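You operate a simulated robot arm through the tools that you are given. There is no shell and no other tool.

You are at the controls of a simulated robot arm. One attempt, no reset.

## Task
Probe the green-handled beaker. Cover it if over 25 C, else stand it on plate 2.
Fine: red probe; red plug into plate 3's probe socket before the switch goes on; probe back in the rack, switch off; the cover is the orange lid.

It is judged by the outcome, as a careful person would: the job done as asked, and still so three seconds after it is handed in. It fails if anything else is knocked over, pushed out of place, dropped, spilled or broken. Lids that push on must go on centred and level and be pressed home; caps that screw on are set level and turned clockwise until they are tight.

## Robot
A 7-joint arm with a two-finger parallel gripper, fixed in place. Base frame: the origin is on the floor under the middle of its stand, x ahead of it, y to its left, z up; the work surface is at about z = 0.912. Readings come in m, rad, newtons and seconds.
It reaches about 1.479 m from its shoulder. Its first joint turns from -2.897 to 2.897 rad. Payload 4.4 kg.
Tool frame: the origin (TCP) lies between the finger pads and is the grasp point; the fingertips stand 0.023 m ahead of it; z points along the fingers, y is the line along which they close. Largest opening 0.094 m; finger width 0.038, thickness 0.01; the body of the gripper, 0.054 by 0.096 m, starts 0.039 m behind the TCP.
Orientation is that of the tool frame in the base frame, as a unit quaternion [x, y, z, w]. With the fingers straight down and closing along the base's y, the tool's x points along the base's -x, its y along +y and its z along -z.

## Interface
- The arm moves only by the tool move_arm. Its arguments are lists of equal length, an entry for each row: "fingers": the finger opening in m, from 0 to 0.094; "xyz": the shift along the tool's x, y, z in m, a list of three; "turn": the turn, a rotation vector about the tool's x, y, z in rad, a list of three. In form: {"fingers": [fingers, ...], "xyz": [[tx, ty, tz], ...], "turn": [[ax, ay, az], ...]}. A call has 1 to 20 rows; each row shifts and turns the commanded pose from where the row before left it, along the tool's axes as they then stand. A row lasts 0.2 s, in which the tool goes at most 0.05 m and 0.15 rad; a call with a longer step from one row to the next is refused whole, and so is a gripper value outside its range. A pose out of reach is approached as far as the arm can. The call stops where the force on the tool passes 60 N (or 10 N more than at its start, if that is more) or the arm is blocked; 0.2 s more then pass. The fingers move at their own pace (about 0.072 m/s each) and stop on an object; they squeeze with about 24 N. The grip force told is the motor's: it shows also when the fingers shut on nothing. Time passes only in rows, and 0.2 s behind the last, so rows that do not move let the fingers close. The reply holds the time, the measured pose of the TCP, the force on the tool along the base axes, the opening and the grip force, in the units named above and with some noise, with the torque about the TCP (base axes, N m) and any sound that the robot's microphone picked up.
- Cameras (640 x 400 px; columns grow to the right, rows downward): "scene" is fixed at [0.4008, 0.5166, 1.7227]; the picture's right is [-0.58, -0.81, 0.00], its down [-0.54, 0.38, -0.75] and it looks along [0.61, -0.44, -0.66] (base axes); focal length 273 px, centre (320, 200). "wrist" rides on the gripper at [0.086, 0.016, -0.074] in the tool frame; the picture's right is [-0.18, 0.98, 0.00], its down [-0.58, -0.11, -0.81] and it looks along [-0.79, -0.15, 0.59] (tool axes); focal length 243 px, centre (320, 200). There is no depth. A picture from a camera that has moved, and an enlarged one, comes with that camera's place and axes in the base frame and with its lens. The place of the scene camera against the robot may be out by one fixed shift of up to 0.025 m in any direction.
- camera(camera): a new picture of that camera. It takes no simulated time.
- close_up(camera, box): a new picture of the part [left, top, right, bottom] of that camera's present view, enlarged. It takes no simulated time.
- close_job(): hands the job in; it is judged then, once.

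Nothing tells you positions but the pictures and the camera data. Unless the task says otherwise, let go and move clear before handing in.

The tools are called as name(argument=value, ...) on one line, values as JSON. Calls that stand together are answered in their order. move_arm: Moves the arm, as the interface text tells. Its arguments: {"type":"object","properties":{"fingers":{"type":"array"},"xyz":{"type":"array"},"turn":{"type":"array"}},"required":["fingers","xyz","turn"]} The other tools are called the same way: camera (camera) takes a picture; close_up (camera, box) takes an enlarged picture of a part of a camera's view; close_job () hands the job in.

At the start:

```text
time_s: 0.0
position: [0.7889, 0.1054, 1.427]
ee_rot: [0.0, 1.0, 0.0, 0.0]
contact_force: [-0.7, 0.2, 0.5]
wrist_torque: [-0.01, 0.01, -0.02]
gripper_width: 0.0941
grasp_force: 0.0
```

scene: 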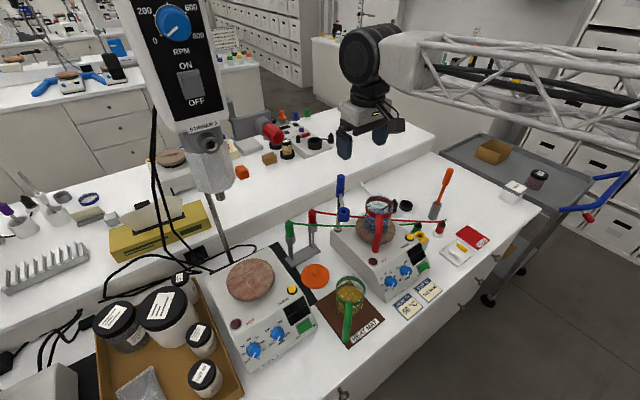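
wrist: 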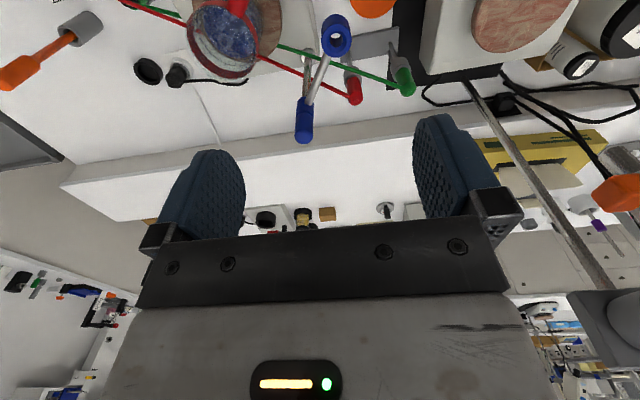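

I see two hotplates, a rack with a red and a green probe, a beaker with a green handle on a mat, an orange lid beside it, and a beaker with a red handle on the right-hand plate. I'll look closer before moving anything.

close_up(camera="scene", box=[270, 160, 470, 285])

close_up(camera="scene", box=[210, 235, 450, 385])

close_up(camera="scene", box=[380, 200, 510, 281])

close_up(camera="wrist", box=[120, 0, 440, 200])

```text
3.20 times, centred on (370, 222) of scene
camera zoom: at [0.4008, 0.5166, 1.7227], right [-0.58, -0.81, 0.0], down [-0.54, 0.38, -0.75], along [0.61, -0.44, -0.66], focal length 873 px, centre (160, 128)
```

zoom: 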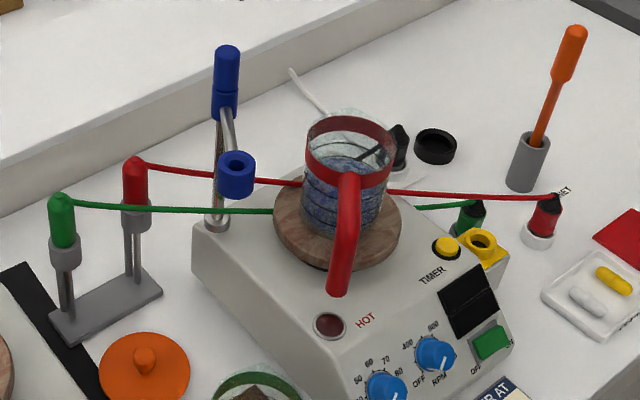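

```text
2.67 times, centred on (330, 310) of scene
camera zoom: at [0.4008, 0.5166, 1.7227], right [-0.58, -0.81, 0.0], down [-0.54, 0.38, -0.75], along [0.61, -0.44, -0.66], focal length 728 px, centre (293, -93)
```

zoom: 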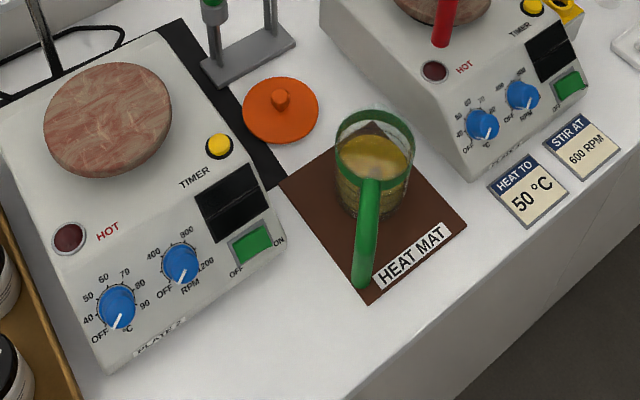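

```text
4.92 times, centred on (445, 240) of scene
camera zoom: at [0.4008, 0.5166, 1.7227], right [-0.58, -0.81, 0.0], down [-0.54, 0.38, -0.75], along [0.61, -0.44, -0.66], focal length 1343 px, centre (-295, 1)
```

zoom: 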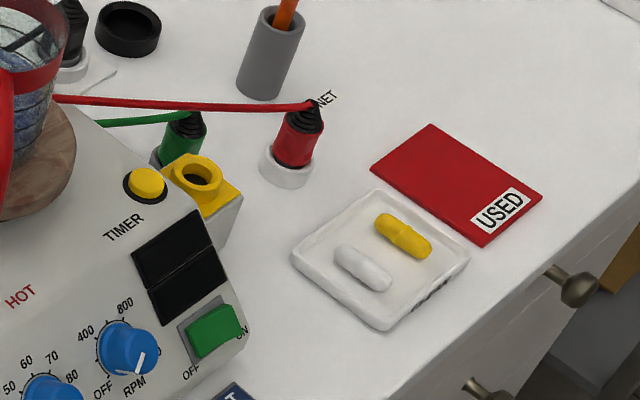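

```text
2.00 times, centred on (280, 100) of wrist
camera zoom: at [0.7018, 0.1228, 1.5016], right [0.18, 0.98, 0.0], down [0.58, -0.11, 0.81], along [0.79, -0.15, -0.59], focal length 485 px, centre (400, 400)
```

zoom: 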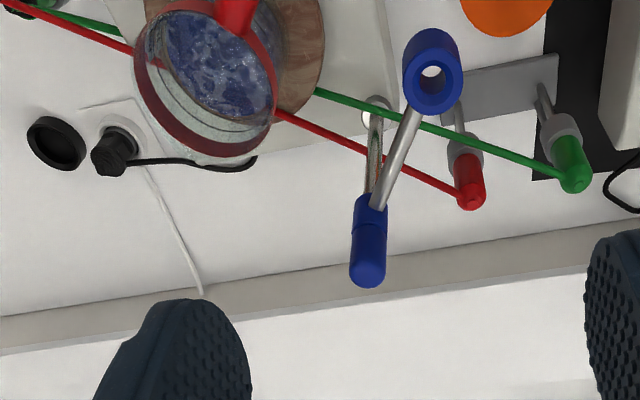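

The two plates have their front panels towards me. The red plug stands in a white holder to the right of plate 3, next to the yellow socket on that plate. I'll pull the arm back and up so the wrist camera can survey the bench.

move_arm(fingers=[0.094, 0.094, 0.094, 0.094, 0.094, 0.094, 0.094, 0.094], xyz=[[0.045, 0, 0], [0.045, 0, 0], [0.045, 0, 0], [0.045, 0, 0], [0.045, 0, 0], [0.045, 0, 0], [0.045, 0, 0], [0, 0, 0]], turn=[[0, 0, 0], [0, 0, 0], [0, 0, 0], [0, 0, 0], [0, 0, 0], [0, 0, 0], [0, 0, 0], [0, 0, 0]])

camera(camera="wrist")

camera(camera="scene")

```text
time_s: 1.8
position: [0.4742, 0.1053, 1.4266]
ee_rot: [0.001, 1.0, 0.0, 0.0]
contact_force: [-0.7, -1.0, 0.3]
wrist_torque: [0.0, 0.02, 0.02]
gripper_width: 0.0939
grasp_force: 0.1
```

```text
taken
camera wrist: at [0.387, 0.1225, 1.5009], right [0.18, 0.98, 0.0], down [0.58, -0.11, 0.81], along [0.79, -0.15, -0.59], focal length 243 px, centre (320, 200)
```

wrist: 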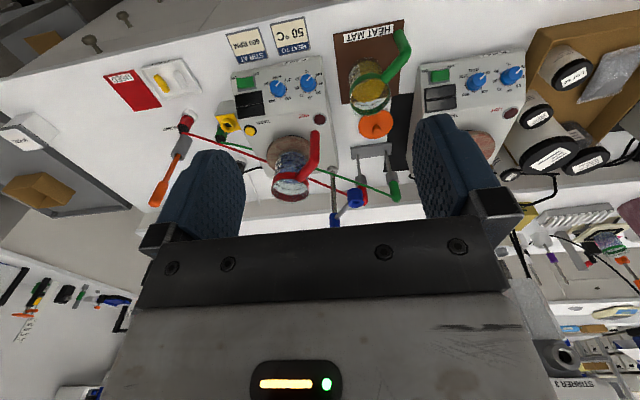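

```text
taken
```

scene: 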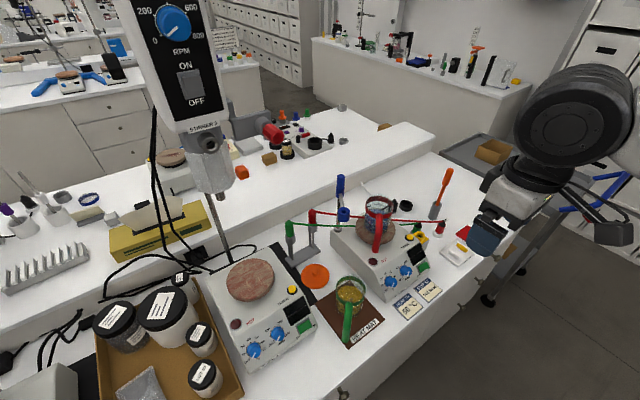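

Now the whole bench is visible from the robot's side. I'll zoom in on the plates, rack, plugs and beakers to get accurate positions.

close_up(camera="wrist", box=[100, 30, 340, 180])

close_up(camera="wrist", box=[260, 10, 532, 180])

close_up(camera="wrist", box=[260, 110, 420, 210])

close_up(camera="wrist", box=[160, 60, 320, 160])

```text
2.67 times, centred on (220, 105) of wrist
camera zoom: at [0.387, 0.1225, 1.5009], right [0.18, 0.98, 0.0], down [0.58, -0.11, 0.81], along [0.79, -0.15, -0.59], focal length 647 px, centre (587, 453)
```

zoom: 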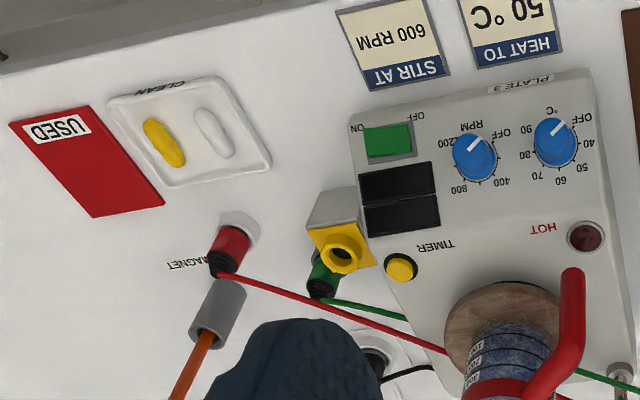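

```text
2.35 times, centred on (396, 95) of wrist
camera zoom: at [0.387, 0.1225, 1.5009], right [0.18, 0.98, 0.0], down [0.58, -0.11, 0.81], along [0.79, -0.15, -0.59], focal length 571 px, centre (141, 447)
```

zoom: 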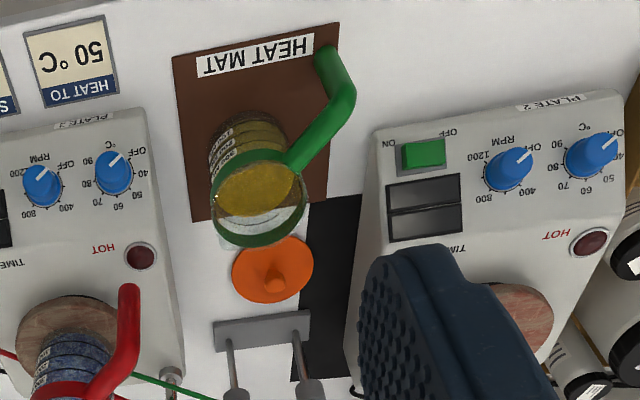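

```text
4.00 times, centred on (340, 160) of wrist
camera zoom: at [0.387, 0.1225, 1.5009], right [0.18, 0.98, 0.0], down [0.58, -0.11, 0.81], along [0.79, -0.15, -0.59], focal length 970 px, centre (240, 360)
```

zoom: 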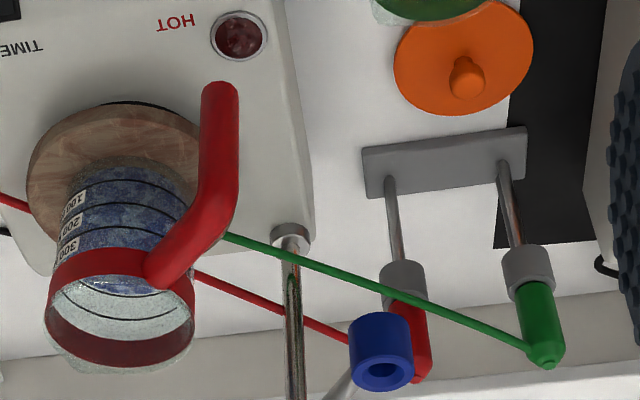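

```text
4.00 times, centred on (240, 110) of wrist
camera zoom: at [0.387, 0.1225, 1.5009], right [0.18, 0.98, 0.0], down [0.58, -0.11, 0.81], along [0.79, -0.15, -0.59], focal length 970 px, centre (640, 560)
```

zoom: 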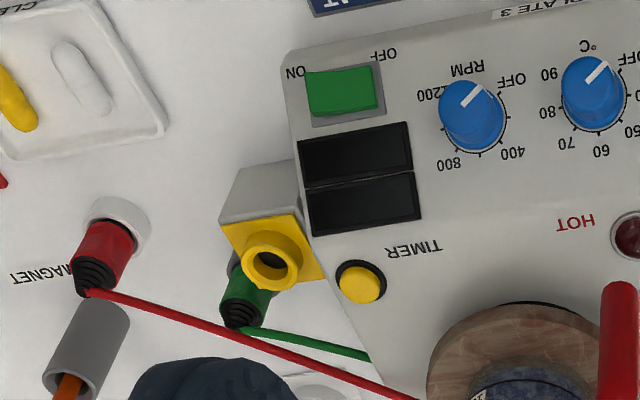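

Plate 3 is the right-hand one and plate 2 the left. The red plug stands vertically in its parking ring at about (0.71, -0.27), and the yellow socket opens upwards on plate 3's right side. I'll move the wrist camera lower and closer to the plug and socket.

move_arm(fingers=[0.094, 0.094, 0.094, 0.094, 0.094, 0.094, 0.094, 0.094, 0.094], xyz=[[0, -0.04, 0.026], [0, -0.04, 0.026], [0, -0.04, 0.026], [0, -0.04, 0.026], [0, -0.04, 0.026], [0, -0.04, 0.026], [0, -0.04, 0.026], [0, -0.03, 0.02], [0, 0, 0]], turn=[[0, 0, 0], [0, 0, 0], [0, 0, 0], [0, 0, 0], [0, 0, 0], [0, 0, 0], [0, 0, 0], [0, 0, 0], [0, 0, 0]])

camera(camera="wrist")

close_up(camera="wrist", box=[240, 40, 440, 165])

```text
time_s: 3.8
position: [0.4743, -0.2034, 1.2278]
ee_rot: [0.0, 1.0, 0.0, 0.0]
contact_force: [-0.3, -0.4, -0.3]
wrist_torque: [0.0, -0.03, -0.04]
gripper_width: 0.094
grasp_force: 0.1
```

```text
taken
camera wrist: at [0.3867, -0.1857, 1.3026], right [0.18, 0.98, 0.0], down [0.58, -0.11, 0.81], along [0.79, -0.15, -0.59], focal length 243 px, centre (320, 200)
```

wrist: 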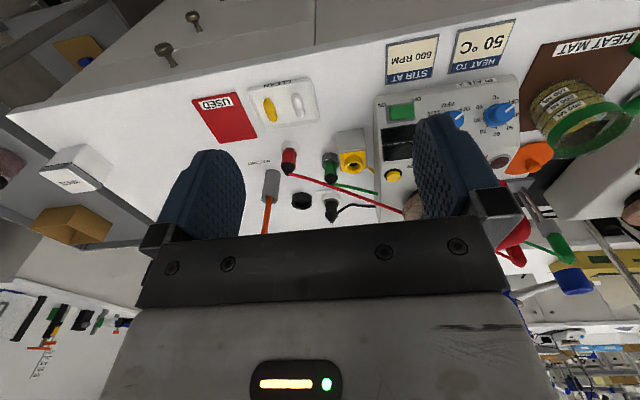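

```text
3.20 times, centred on (340, 102) of wrist
camera zoom: at [0.3867, -0.1857, 1.3026], right [0.18, 0.98, 0.0], down [0.58, -0.11, 0.81], along [0.79, -0.15, -0.59], focal length 776 px, centre (256, 512)
```

zoom: 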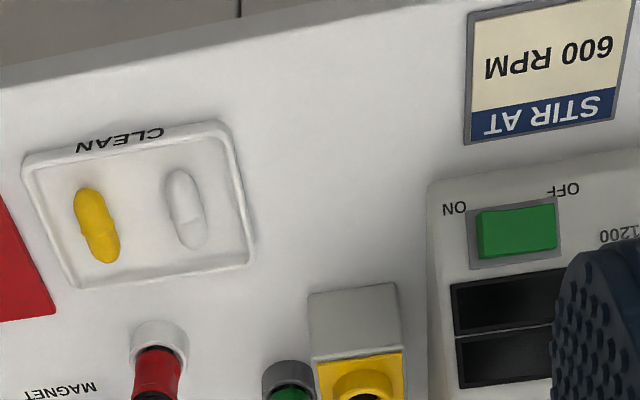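

The plug, socket and switch are all in view from here. I'll zoom in on each of them.

close_up(camera="wrist", box=[260, 120, 420, 220])

close_up(camera="wrist", box=[270, 130, 350, 180])

close_up(camera="wrist", box=[320, 120, 400, 170])

close_up(camera="wrist", box=[370, 80, 450, 130])

```text
4.00 times, centred on (340, 170) of wrist
camera zoom: at [0.3867, -0.1857, 1.3026], right [0.18, 0.98, 0.0], down [0.58, -0.11, 0.81], along [0.79, -0.15, -0.59], focal length 970 px, centre (240, 320)
```

zoom: 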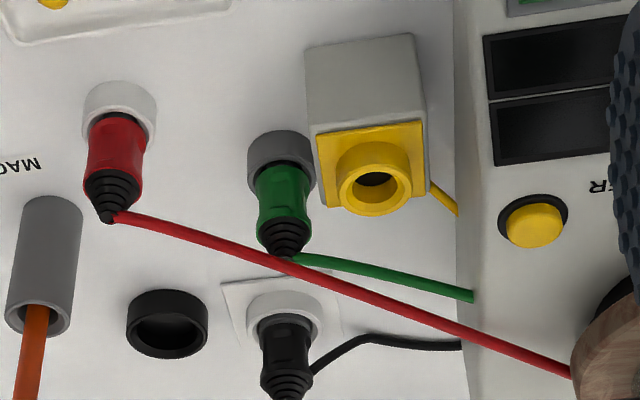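

```text
8.00 times, centred on (310, 155) of wrist
camera zoom: at [0.3867, -0.1857, 1.3026], right [0.18, 0.98, 0.0], down [0.58, -0.11, 0.81], along [0.79, -0.15, -0.59], focal length 1941 px, centre (400, 560)
```

zoom: 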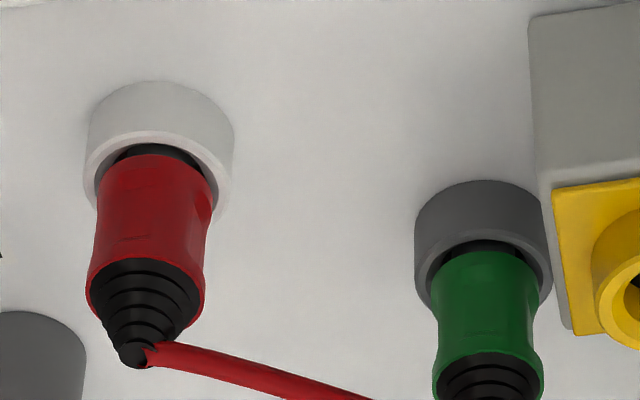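

```text
8.00 times, centred on (360, 145) of wrist
camera zoom: at [0.3867, -0.1857, 1.3026], right [0.18, 0.98, 0.0], down [0.58, -0.11, 0.81], along [0.79, -0.15, -0.59], focal length 1941 px, centre (0, 640)
```

zoom: 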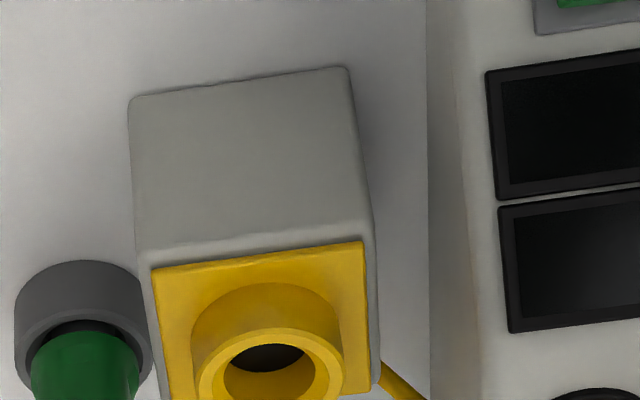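

```text
8.00 times, centred on (410, 105) of wrist
camera zoom: at [0.3867, -0.1857, 1.3026], right [0.18, 0.98, 0.0], down [0.58, -0.11, 0.81], along [0.79, -0.15, -0.59], focal length 1941 px, centre (-400, 960)
```

zoom: 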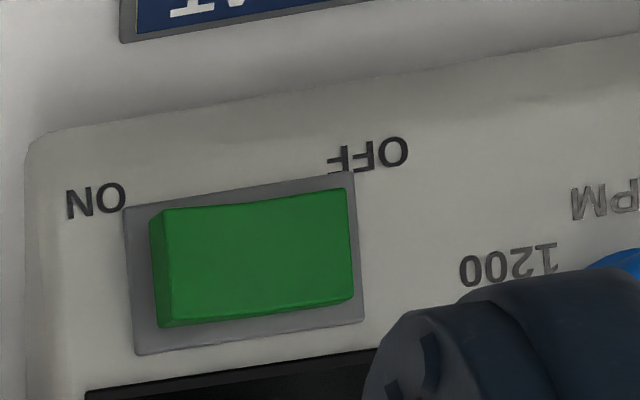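

The red plug is vertical at about (0.716, -0.310). Its body spans z ≈ 0.93–0.965 in a low ring. The socket ring is at about (0.722, -0.183) with its top near z 0.983. I'll hover above the plug and refine from the wrist view.

move_arm(fingers=[0.094, 0.094, 0.094, 0.06, 0.06, 0.06, 0.06, 0.06, 0.06, 0.06], xyz=[[-0.045, -0.02, 0], [-0.045, -0.02, 0], [-0.045, -0.02, 0], [-0.045, -0.02, 0], [-0.045, -0.02, 0], [-0.017, -0.005, 0.04], [0, 0, 0.045], [0, 0, 0.045], [0, 0, 0.035], [0, 0, 0]], turn=[[0, 0, 0], [0, 0, 0], [0, 0, 0], [0, 0, 0], [0, 0, 0], [0, 0, 0], [0, 0, 0], [0, 0, 0], [0, 0, 0], [0, 0, 0]])

camera(camera="wrist")

close_up(camera="wrist", box=[240, 0, 400, 100])

camera(camera="scene")

```text
time_s: 6.0
position: [0.7161, -0.3111, 1.0588]
ee_rot: [0.0, 1.0, 0.0, 0.0]
contact_force: [0.0, 0.1, -0.1]
wrist_torque: [0.01, 0.0, 0.01]
gripper_width: 0.0601
grasp_force: 0.1
```

```text
taken
camera wrist: at [0.6288, -0.2947, 1.1329], right [0.18, 0.98, 0.0], down [0.58, -0.11, 0.81], along [0.79, -0.15, -0.59], focal length 243 px, centre (320, 200)
```

wrist: 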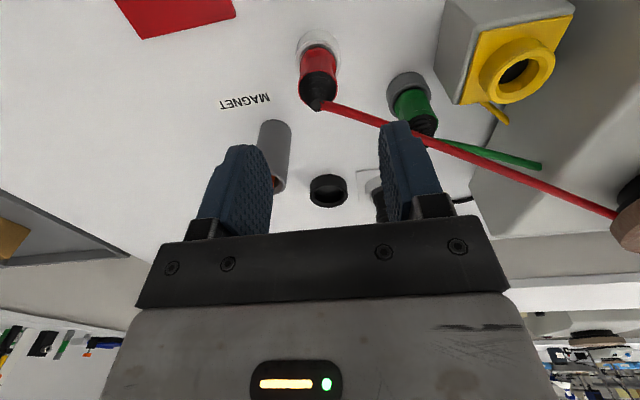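

```text
4.00 times, centred on (320, 50) of wrist
camera zoom: at [0.6288, -0.2947, 1.1329], right [0.18, 0.98, 0.0], down [0.58, -0.11, 0.81], along [0.79, -0.15, -0.59], focal length 970 px, centre (320, 800)
```

zoom: 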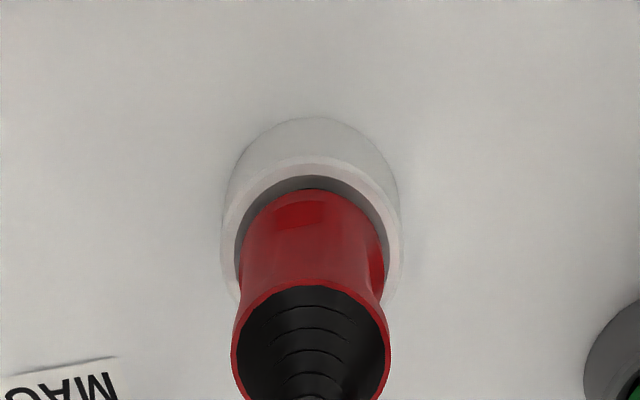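

```text
taken
```

scene: 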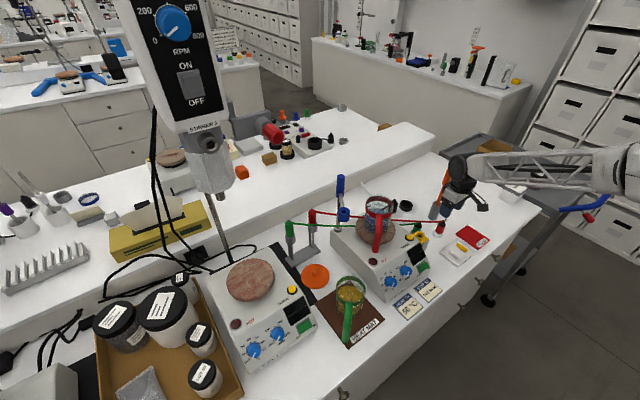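

I'm directly above the plug, which I refine to about (0.718, -0.313). I'll go straight down to TCP z ≈ 0.958, keeping the fingertips above the holder ring, and look before gripping.

move_arm(fingers=[0.06, 0.06, 0.06, 0.06, 0.06], xyz=[[-0.002, -0.003, 0.03], [0, 0, 0.03], [0, 0, 0.025], [0, 0, 0.017], [0, 0, 0]], turn=[[0, 0, 0], [0, 0, 0], [0, 0, 0], [0, 0, 0], [0, 0, 0]])

camera(camera="wrist")

close_up(camera="wrist", box=[240, 110, 400, 210])

```text
time_s: 7.2
position: [0.7175, -0.3136, 0.9592]
ee_rot: [0.001, 1.0, 0.0, 0.0]
contact_force: [-0.2, -1.6, -0.2]
wrist_torque: [0.02, -0.01, -0.01]
gripper_width: 0.0601
grasp_force: 0.0
```

```text
taken
camera wrist: at [0.63, -0.2964, 1.0326], right [0.18, 0.98, 0.0], down [0.58, -0.11, 0.81], along [0.79, -0.15, -0.59], focal length 243 px, centre (320, 200)
```

wrist: 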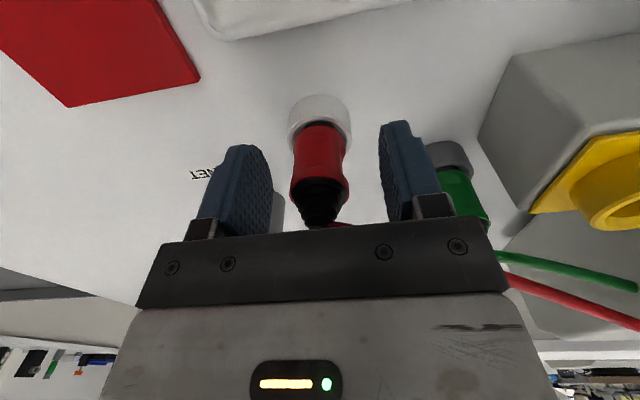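

```text
4.00 times, centred on (320, 160) of wrist
camera zoom: at [0.63, -0.2964, 1.0326], right [0.18, 0.98, 0.0], down [0.58, -0.11, 0.81], along [0.79, -0.15, -0.59], focal length 970 px, centre (320, 360)
```

zoom: 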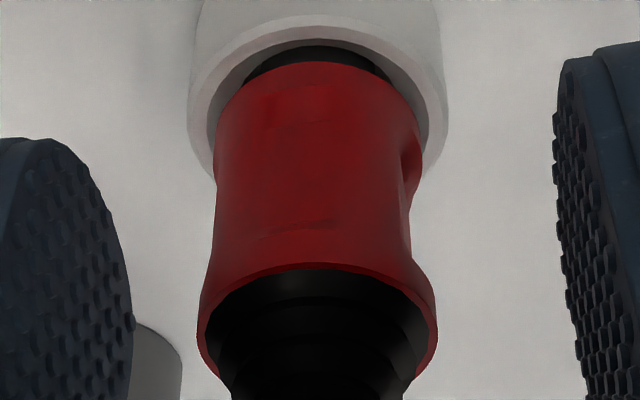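

The plug sits centred between the open fingers and the tips clear the ring. I'll close on it now.

move_arm(fingers=[0.03, 0.01, 0.0, 0.0, 0.0], xyz=[[0, 0, 0], [0, 0, 0], [0, 0, 0], [0, 0, 0], [0, 0, 0]], turn=[[0, 0, 0], [0, 0, 0], [0, 0, 0], [0, 0, 0], [0, 0, 0]])

close_up(camera="wrist", box=[240, 90, 400, 190])

```text
time_s: 8.4
position: [0.7164, -0.3125, 0.9584]
ee_rot: [0.0, 1.0, 0.001, 0.0]
contact_force: [-0.7, -0.5, 0.6]
wrist_torque: [0.02, 0.03, -0.02]
gripper_width: 0.0288
grasp_force: 23.8
```

```text
4.00 times, centred on (320, 140) of wrist
camera zoom: at [0.63, -0.2964, 1.0328], right [0.18, 0.98, 0.0], down [0.58, -0.11, 0.81], along [0.79, -0.15, -0.59], focal length 970 px, centre (320, 440)
```

zoom: 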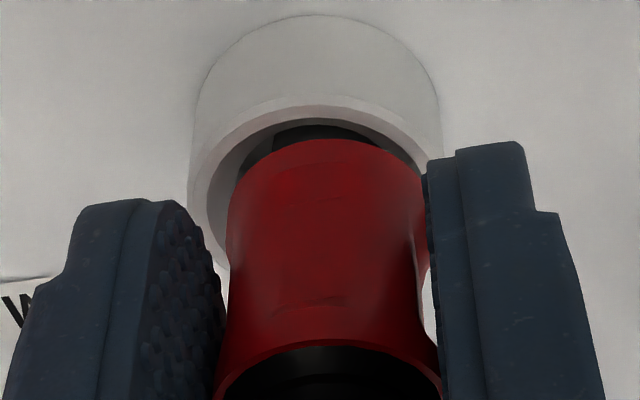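

The plug is gripped at a 29 mm opening. I'll lift it straight up out of the holder and check it.

move_arm(fingers=[0, 0, 0, 0, 0, 0], xyz=[[0, 0, -0.015], [0, 0, -0.02], [0, 0, -0.025], [0, 0, -0.025], [0, 0, -0.025], [0, 0, 0]], turn=[[0, 0, 0], [0, 0, 0], [0, 0, 0], [0, 0, 0], [0, 0, 0], [0, 0, 0]])

camera(camera="wrist")

close_up(camera="wrist", box=[240, 90, 400, 190])

close_up(camera="scene", box=[380, 160, 540, 260])

```text
time_s: 9.8
position: [0.7172, -0.3097, 1.0669]
ee_rot: [0.0, 1.0, 0.0, 0.0]
contact_force: [-0.6, 0.6, -0.5]
wrist_torque: [0.0, -0.02, 0.01]
gripper_width: 0.0288
grasp_force: 23.6
```

```text
taken
camera wrist: at [0.6315, -0.2929, 1.1413], right [0.18, 0.98, 0.0], down [0.58, -0.11, 0.81], along [0.79, -0.15, -0.59], focal length 243 px, centre (320, 200)
```

wrist: 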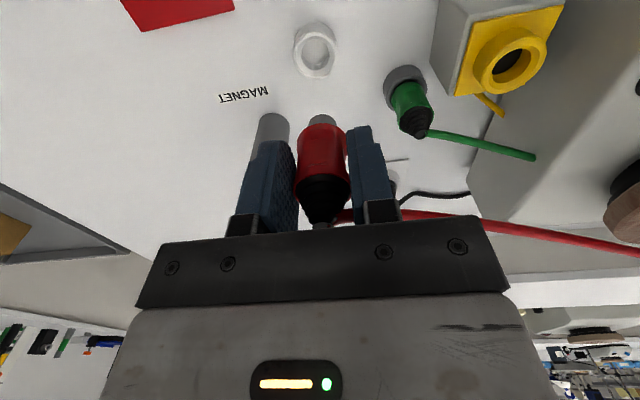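

```text
4.00 times, centred on (320, 140) of wrist
camera zoom: at [0.6315, -0.2929, 1.1413], right [0.18, 0.98, 0.0], down [0.58, -0.11, 0.81], along [0.79, -0.15, -0.59], focal length 970 px, centre (320, 440)
```

zoom: 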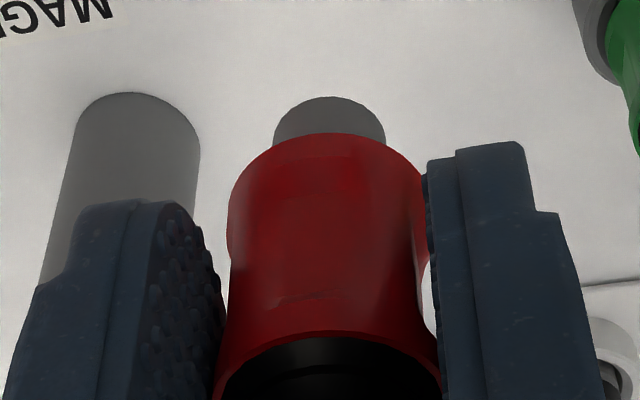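

```text
4.00 times, centred on (460, 210) of scene
camera zoom: at [0.4008, 0.5166, 1.7227], right [-0.58, -0.81, 0.0], down [-0.54, 0.38, -0.75], along [0.61, -0.44, -0.66], focal length 1091 px, centre (-240, 160)
```

zoom: 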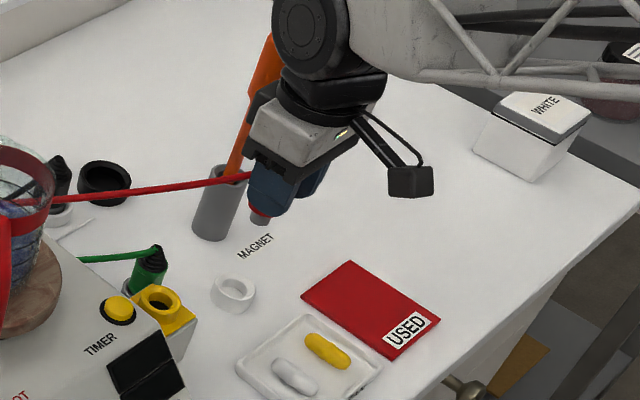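

The plug came out cleanly with its grey prong pointing straight down. Next I'll measure the socket from this nearer view.

close_up(camera="wrist", box=[430, 0, 590, 100])

```text
4.00 times, centred on (510, 50) of wrist
camera zoom: at [0.6315, -0.2929, 1.1413], right [0.18, 0.98, 0.0], down [0.58, -0.11, 0.81], along [0.79, -0.15, -0.59], focal length 970 px, centre (-440, 800)
```

zoom: 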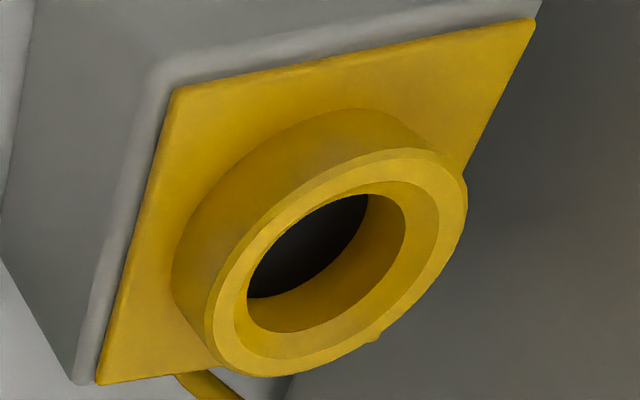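

The socket ring works out to about (0.725, -0.185), top near z 0.982. I'll carry the plug over it at a safe height and check alignment.

move_arm(fingers=[0, 0, 0, 0, 0], xyz=[[-0.002, 0.035, 0], [-0.002, 0.035, 0], [-0.002, 0.035, 0], [-0.001, 0.021, 0], [0, 0, 0]], turn=[[0, 0, 0], [0, 0, 0], [0, 0, 0], [0, 0, 0], [0, 0, 0]])

camera(camera="wrist")

close_up(camera="wrist", box=[240, 0, 400, 100])

close_up(camera="wrist", box=[240, 70, 400, 170])

close_up(camera="scene", box=[380, 180, 476, 240])

```text
time_s: 11.0
position: [0.7246, -0.1853, 1.0702]
ee_rot: [0.0, 1.0, 0.0, 0.0]
contact_force: [0.3, 0.0, -0.1]
wrist_torque: [-0.01, -0.03, 0.0]
gripper_width: 0.0288
grasp_force: 24.0
```

```text
taken
camera wrist: at [0.6373, -0.1685, 1.1437], right [0.18, 0.98, 0.0], down [0.58, -0.11, 0.81], along [0.79, -0.15, -0.59], focal length 243 px, centre (320, 200)
```

wrist: 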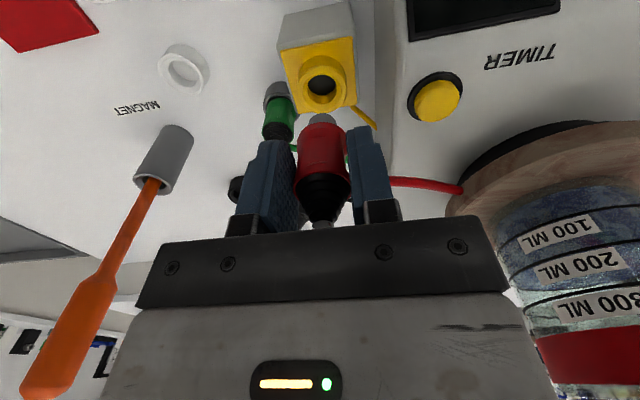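

```text
4.00 times, centred on (320, 50) of wrist
camera zoom: at [0.6373, -0.1685, 1.1437], right [0.18, 0.98, 0.0], down [0.58, -0.11, 0.81], along [0.79, -0.15, -0.59], focal length 970 px, centre (320, 800)
```

zoom: 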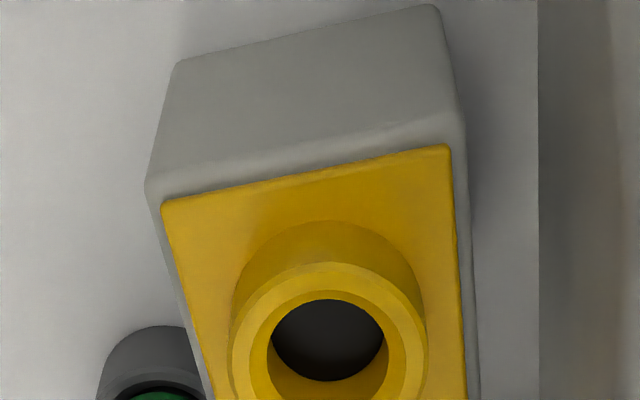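

```text
4.00 times, centred on (320, 120) of wrist
camera zoom: at [0.6373, -0.1685, 1.1437], right [0.18, 0.98, 0.0], down [0.58, -0.11, 0.81], along [0.79, -0.15, -0.59], focal length 970 px, centre (320, 520)
```

zoom: 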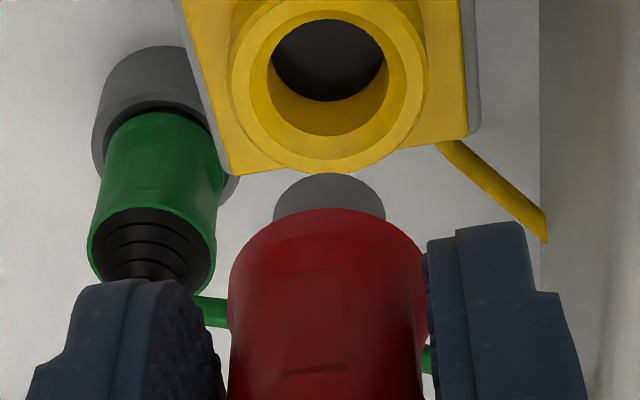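

```text
6.67 times, centred on (428, 210) of scene
camera zoom: at [0.4008, 0.5166, 1.7227], right [-0.58, -0.81, 0.0], down [-0.54, 0.38, -0.75], along [0.61, -0.44, -0.66], focal length 1819 px, centre (-400, 133)
```

zoom: 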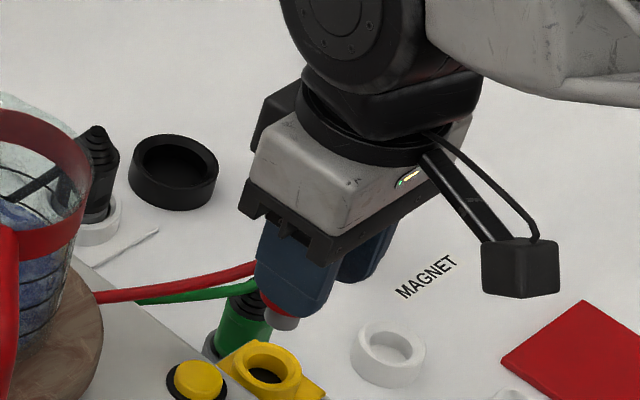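

The sideways alignment looks good, and triangulation says the socket is about 3–4 mm further out in x. I'll make that correction, lower part-way and check again.

move_arm(fingers=[0, 0, 0], xyz=[[-0.003, -0.001, 0.015], [0, 0, 0.014], [0, 0, 0]], turn=[[0, 0, 0], [0, 0, 0], [0, 0, 0]])

close_up(camera="wrist", box=[240, 50, 400, 150])

close_up(camera="scene", box=[380, 195, 460, 245])

```text
time_s: 11.8
position: [0.7252, -0.1873, 1.0403]
ee_rot: [0.0, 1.0, 0.0, 0.0]
contact_force: [0.4, -0.5, -0.7]
wrist_torque: [0.01, 0.0, 0.01]
gripper_width: 0.0288
grasp_force: 24.5
```

```text
4.00 times, centred on (320, 100) of wrist
camera zoom: at [0.6394, -0.1707, 1.1151], right [0.18, 0.98, 0.0], down [0.58, -0.11, 0.81], along [0.79, -0.15, -0.59], focal length 970 px, centre (320, 600)
```

zoom: 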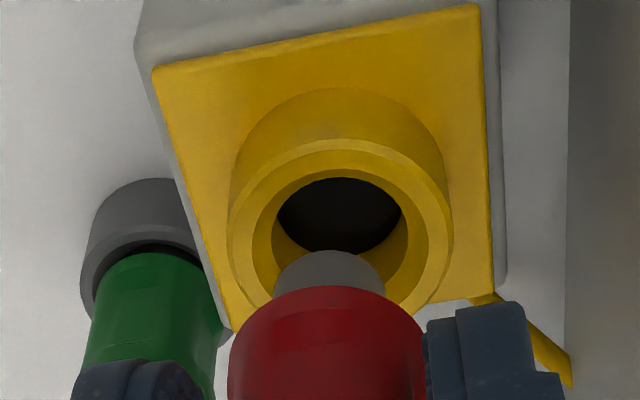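

```text
8.00 times, centred on (420, 220) of scene
camera zoom: at [0.4008, 0.5166, 1.7227], right [-0.58, -0.81, 0.0], down [-0.54, 0.38, -0.75], along [0.61, -0.44, -0.66], focal length 2183 px, centre (-480, 40)
```

zoom: 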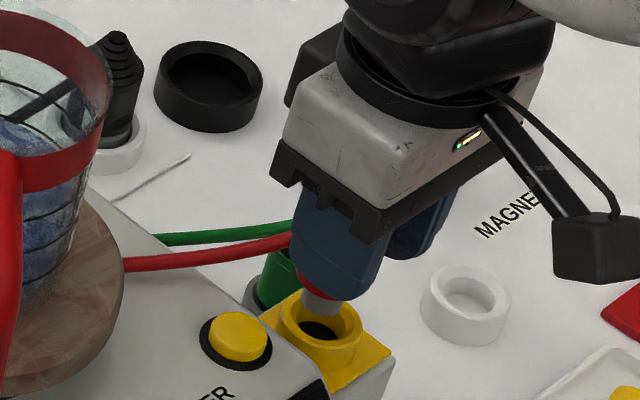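

From the wrist camera the socket sits about 2 mm to the +y side of the prong. I'll check with a sharper scene close-up before correcting.

close_up(camera="scene", box=[404, 222, 436, 242])

close_up(camera="wrist", box=[290, 80, 370, 130])

```text
16.00 times, centred on (420, 232) of scene
camera zoom: at [0.4008, 0.5166, 1.7227], right [-0.58, -0.81, 0.0], down [-0.54, 0.38, -0.75], along [0.61, -0.44, -0.66], focal length 4365 px, centre (-1280, -312)
```

zoom: 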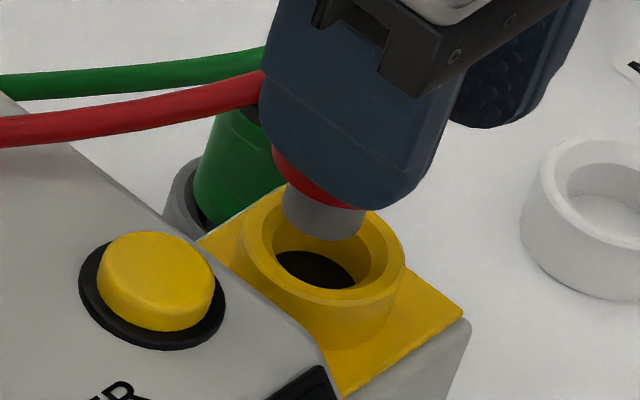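

```text
8.00 times, centred on (330, 105) of wrist
camera zoom: at [0.6394, -0.1707, 1.1151], right [0.18, 0.98, 0.0], down [0.58, -0.11, 0.81], along [0.79, -0.15, -0.59], focal length 1941 px, centre (240, 960)
```

zoom: 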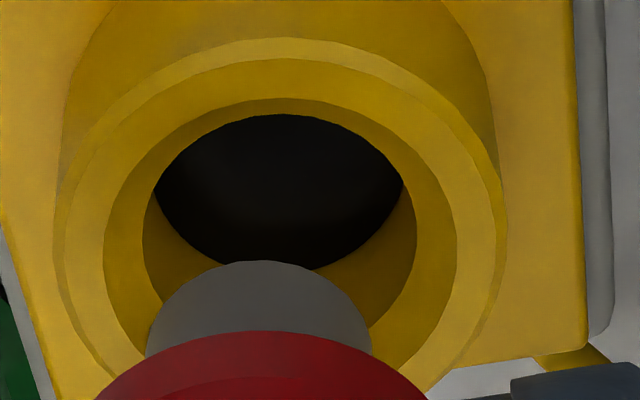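

The two cameras disagree slightly, so I need sharper measurements of prong and ring before going in.

close_up(camera="scene", box=[412, 225, 428, 235])

close_up(camera="scene", box=[412, 231, 428, 241])

```text
16.00 times, centred on (420, 230) of scene
camera zoom: at [0.4008, 0.5166, 1.7227], right [-0.58, -0.81, 0.0], down [-0.54, 0.38, -0.75], along [0.61, -0.44, -0.66], focal length 4365 px, centre (-1280, -280)
```

zoom: 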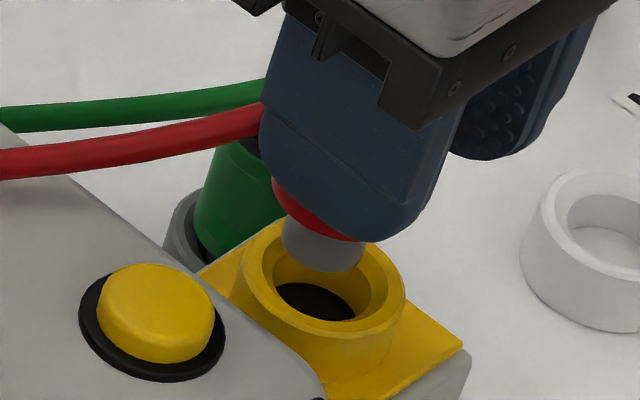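

```text
16.00 times, centred on (420, 236) of scene
camera zoom: at [0.4008, 0.5166, 1.7227], right [-0.58, -0.81, 0.0], down [-0.54, 0.38, -0.75], along [0.61, -0.44, -0.66], focal length 4365 px, centre (-1280, -376)
```

zoom: 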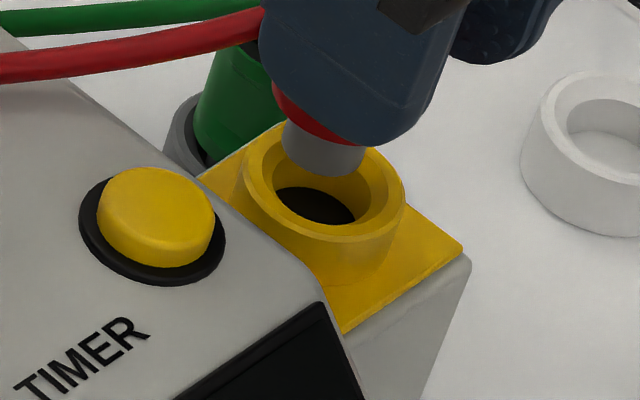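

Combining both views puts the ring about 4 mm nearer to me and 2 mm to +y of the prong. I'll correct by that, drop 2 mm and re-check.

move_arm(fingers=[0, 0, 0], xyz=[[0.004, 0.0022, 0], [0, 0, 0.002], [0, 0, 0]], turn=[[0, 0, 0], [0, 0, 0], [0, 0, 0]])

close_up(camera="wrist", box=[290, 80, 370, 130])

close_up(camera="scene", box=[412, 231, 428, 241])

```text
time_s: 12.6
position: [0.7228, -0.185, 1.038]
ee_rot: [0.0, 1.0, 0.001, 0.0]
contact_force: [0.1, -0.7, -0.9]
wrist_torque: [0.01, 0.02, 0.03]
gripper_width: 0.0289
grasp_force: 24.3
```

```text
8.00 times, centred on (330, 105) of wrist
camera zoom: at [0.6368, -0.1682, 1.1121], right [0.18, 0.98, 0.0], down [0.58, -0.11, 0.81], along [0.79, -0.15, -0.59], focal length 1941 px, centre (240, 960)
```

zoom: 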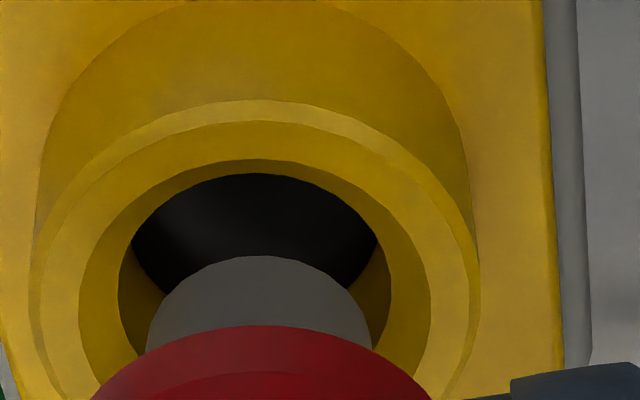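

```text
16.00 times, centred on (420, 236) of scene
camera zoom: at [0.4008, 0.5166, 1.7227], right [-0.58, -0.81, 0.0], down [-0.54, 0.38, -0.75], along [0.61, -0.44, -0.66], focal length 4365 px, centre (-1280, -376)
```

zoom: 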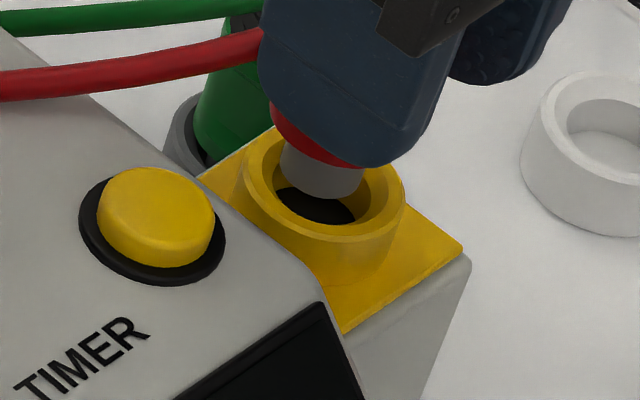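

The prong is now over the hole, within about 1–1.5 mm, with a gap of 2–3 mm. I'll nudge 1 mm and start lowering gently.

move_arm(fingers=[0, 0, 0, 0, 0], xyz=[[0.001, 0, 0], [0, 0, 0.002], [0, 0, 0.002], [0, 0, 0.002], [0, 0, 0]], turn=[[0, 0, 0], [0, 0, 0], [0, 0, 0], [0, 0, 0], [0, 0, 0]])

close_up(camera="wrist", box=[290, 90, 370, 140])

close_up(camera="scene", box=[412, 231, 428, 241])

```text
time_s: 13.8
position: [0.7226, -0.1848, 1.0309]
ee_rot: [0.0, 1.0, 0.0, 0.0]
contact_force: [-0.3, 0.0, -0.6]
wrist_torque: [0.0, -0.01, 0.0]
gripper_width: 0.0287
grasp_force: 23.8
```

```text
8.00 times, centred on (330, 115) of wrist
camera zoom: at [0.6353, -0.168, 1.1065], right [0.18, 0.98, 0.0], down [0.58, -0.11, 0.81], along [0.79, -0.15, -0.59], focal length 1941 px, centre (240, 880)
```

zoom: 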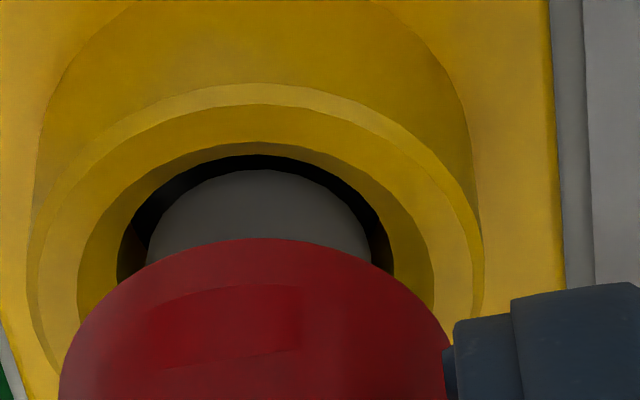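

```text
16.00 times, centred on (420, 236) of scene
camera zoom: at [0.4008, 0.5166, 1.7227], right [-0.58, -0.81, 0.0], down [-0.54, 0.38, -0.75], along [0.61, -0.44, -0.66], focal length 4365 px, centre (-1280, -376)
```

zoom: 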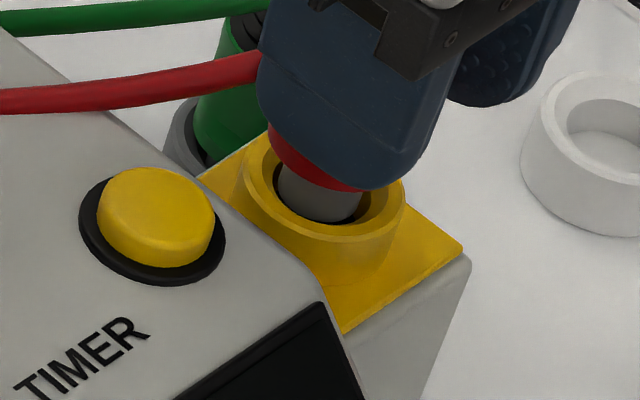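

The prong is going into the hole with no contact force. I'll keep lowering in small steps.

move_arm(fingers=[0, 0, 0, 0, 0, 0], xyz=[[0, 0, 0.002], [0, 0, 0.002], [0, 0, 0.002], [0, 0, 0.002], [0, 0, 0.002], [0, 0, 0]], turn=[[0, 0, 0], [0, 0, 0], [0, 0, 0], [0, 0, 0], [0, 0, 0], [0, 0, 0]])

close_up(camera="wrist", box=[290, 90, 370, 140])

close_up(camera="scene", box=[412, 231, 428, 241])

```text
time_s: 15.2
position: [0.7225, -0.1853, 1.0221]
ee_rot: [0.0, 1.0, 0.0, 0.001]
contact_force: [5.6, -3.7, 15.1]
wrist_torque: [-0.36, -0.43, -0.05]
gripper_width: 0.0286
grasp_force: 23.6
```

```text
8.00 times, centred on (330, 115) of wrist
camera zoom: at [0.6359, -0.1685, 1.0961], right [0.18, 0.98, 0.0], down [0.58, -0.11, 0.81], along [0.79, -0.15, -0.59], focal length 1941 px, centre (240, 880)
```

zoom: 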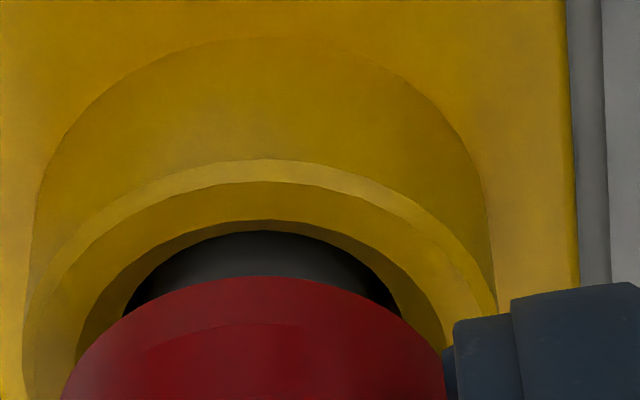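

```text
16.00 times, centred on (420, 236) of scene
camera zoom: at [0.4008, 0.5166, 1.7227], right [-0.58, -0.81, 0.0], down [-0.54, 0.38, -0.75], along [0.61, -0.44, -0.66], focal length 4365 px, centre (-1280, -376)
```

zoom: 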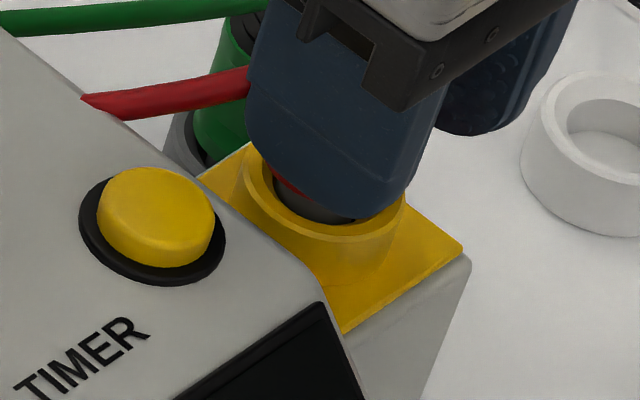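

I have 15 N of contact with a sideways push towards (+x, -y), so the plug is slightly off centre in the hole. I'll ease it about 1 mm that way and check the force.

move_arm(fingers=[0, 0, 0], xyz=[[0, 0, -0.001], [-0.001, -0.0007, 0], [0, 0, 0]], turn=[[0, 0, 0], [0, 0, 0], [0, 0, 0]])

```text
time_s: 16.0
position: [0.723, -0.1857, 1.022]
ee_rot: [0.0, 1.0, 0.0, -0.002]
contact_force: [-15.7, 12.3, -1.4]
wrist_torque: [0.51, 0.58, 0.18]
gripper_width: 0.0287
grasp_force: 24.6
```

The prong is held snugly in the hole, and I overshot a little. I'll go back about 0.7 mm and press on down.

move_arm(fingers=[0, 0, 0], xyz=[[0.0007, 0.0005, 0], [0, 0, 0], [0, 0, 0]], turn=[[0, 0, 0], [0, 0, 0], [0, 0, 0]])

```text
time_s: 16.8
position: [0.7237, -0.1854, 1.0242]
ee_rot: [0.0, 1.0, 0.0, 0.0]
contact_force: [-0.5, -0.6, -0.7]
wrist_torque: [0.01, 0.02, 0.02]
gripper_width: 0.0289
grasp_force: 24.1
```

The forces are back to zero. I'll lower again in 1.5 mm steps.

move_arm(fingers=[0, 0, 0], xyz=[[0, 0, 0.0015], [0, 0, 0.0015], [0, 0, 0]], turn=[[0, 0, 0], [0, 0, 0], [0, 0, 0]])

close_up(camera="wrist", box=[290, 90, 370, 140])

```text
time_s: 17.6
position: [0.7238, -0.1853, 1.022]
ee_rot: [0.0, 1.0, -0.001, 0.001]
contact_force: [-4.3, -4.9, 30.1]
wrist_torque: [-0.25, -0.2, -0.04]
gripper_width: 0.0285
grasp_force: 24.2
```

```text
8.00 times, centred on (330, 115) of wrist
camera zoom: at [0.6364, -0.1683, 1.0952], right [0.18, 0.98, 0.0], down [0.58, -0.11, 0.81], along [0.79, -0.15, -0.59], focal length 1941 px, centre (240, 880)
```

zoom: 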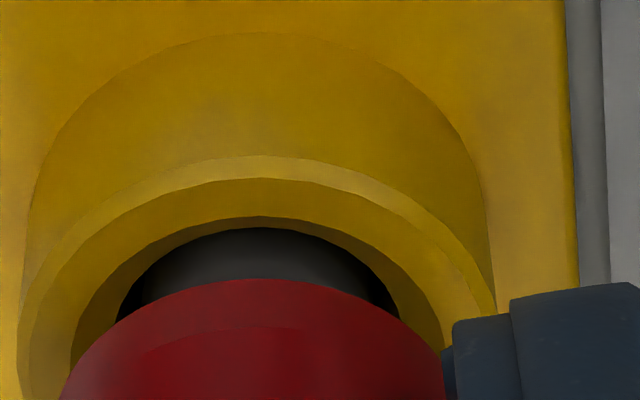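

The plug is resisting with about 30 N and has slipped a few millimetres up in my grip. I'll check how far in the prong really is before pushing more.

close_up(camera="scene", box=[412, 231, 428, 241])

close_up(camera="wrist", box=[240, 90, 400, 190])

```text
16.00 times, centred on (420, 236) of scene
camera zoom: at [0.4008, 0.5166, 1.7227], right [-0.58, -0.81, 0.0], down [-0.54, 0.38, -0.75], along [0.61, -0.44, -0.66], focal length 4365 px, centre (-1280, -376)
```

zoom: 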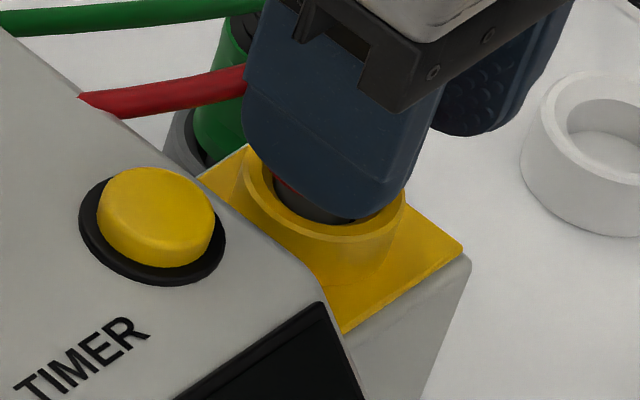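

```text
4.00 times, centred on (320, 140) of wrist
camera zoom: at [0.6364, -0.1683, 1.0952], right [0.18, 0.98, 0.0], down [0.58, -0.11, 0.81], along [0.79, -0.15, -0.59], focal length 970 px, centre (320, 440)
```

zoom: 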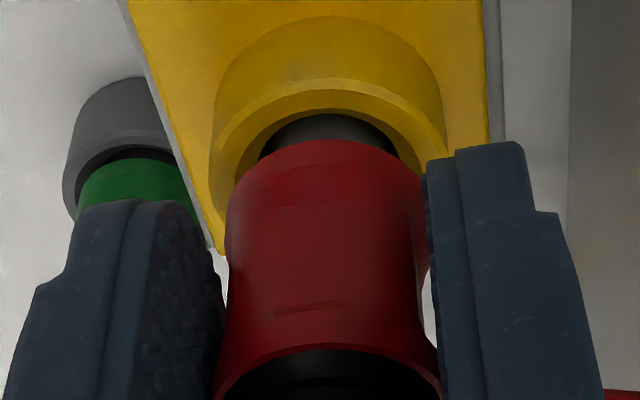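

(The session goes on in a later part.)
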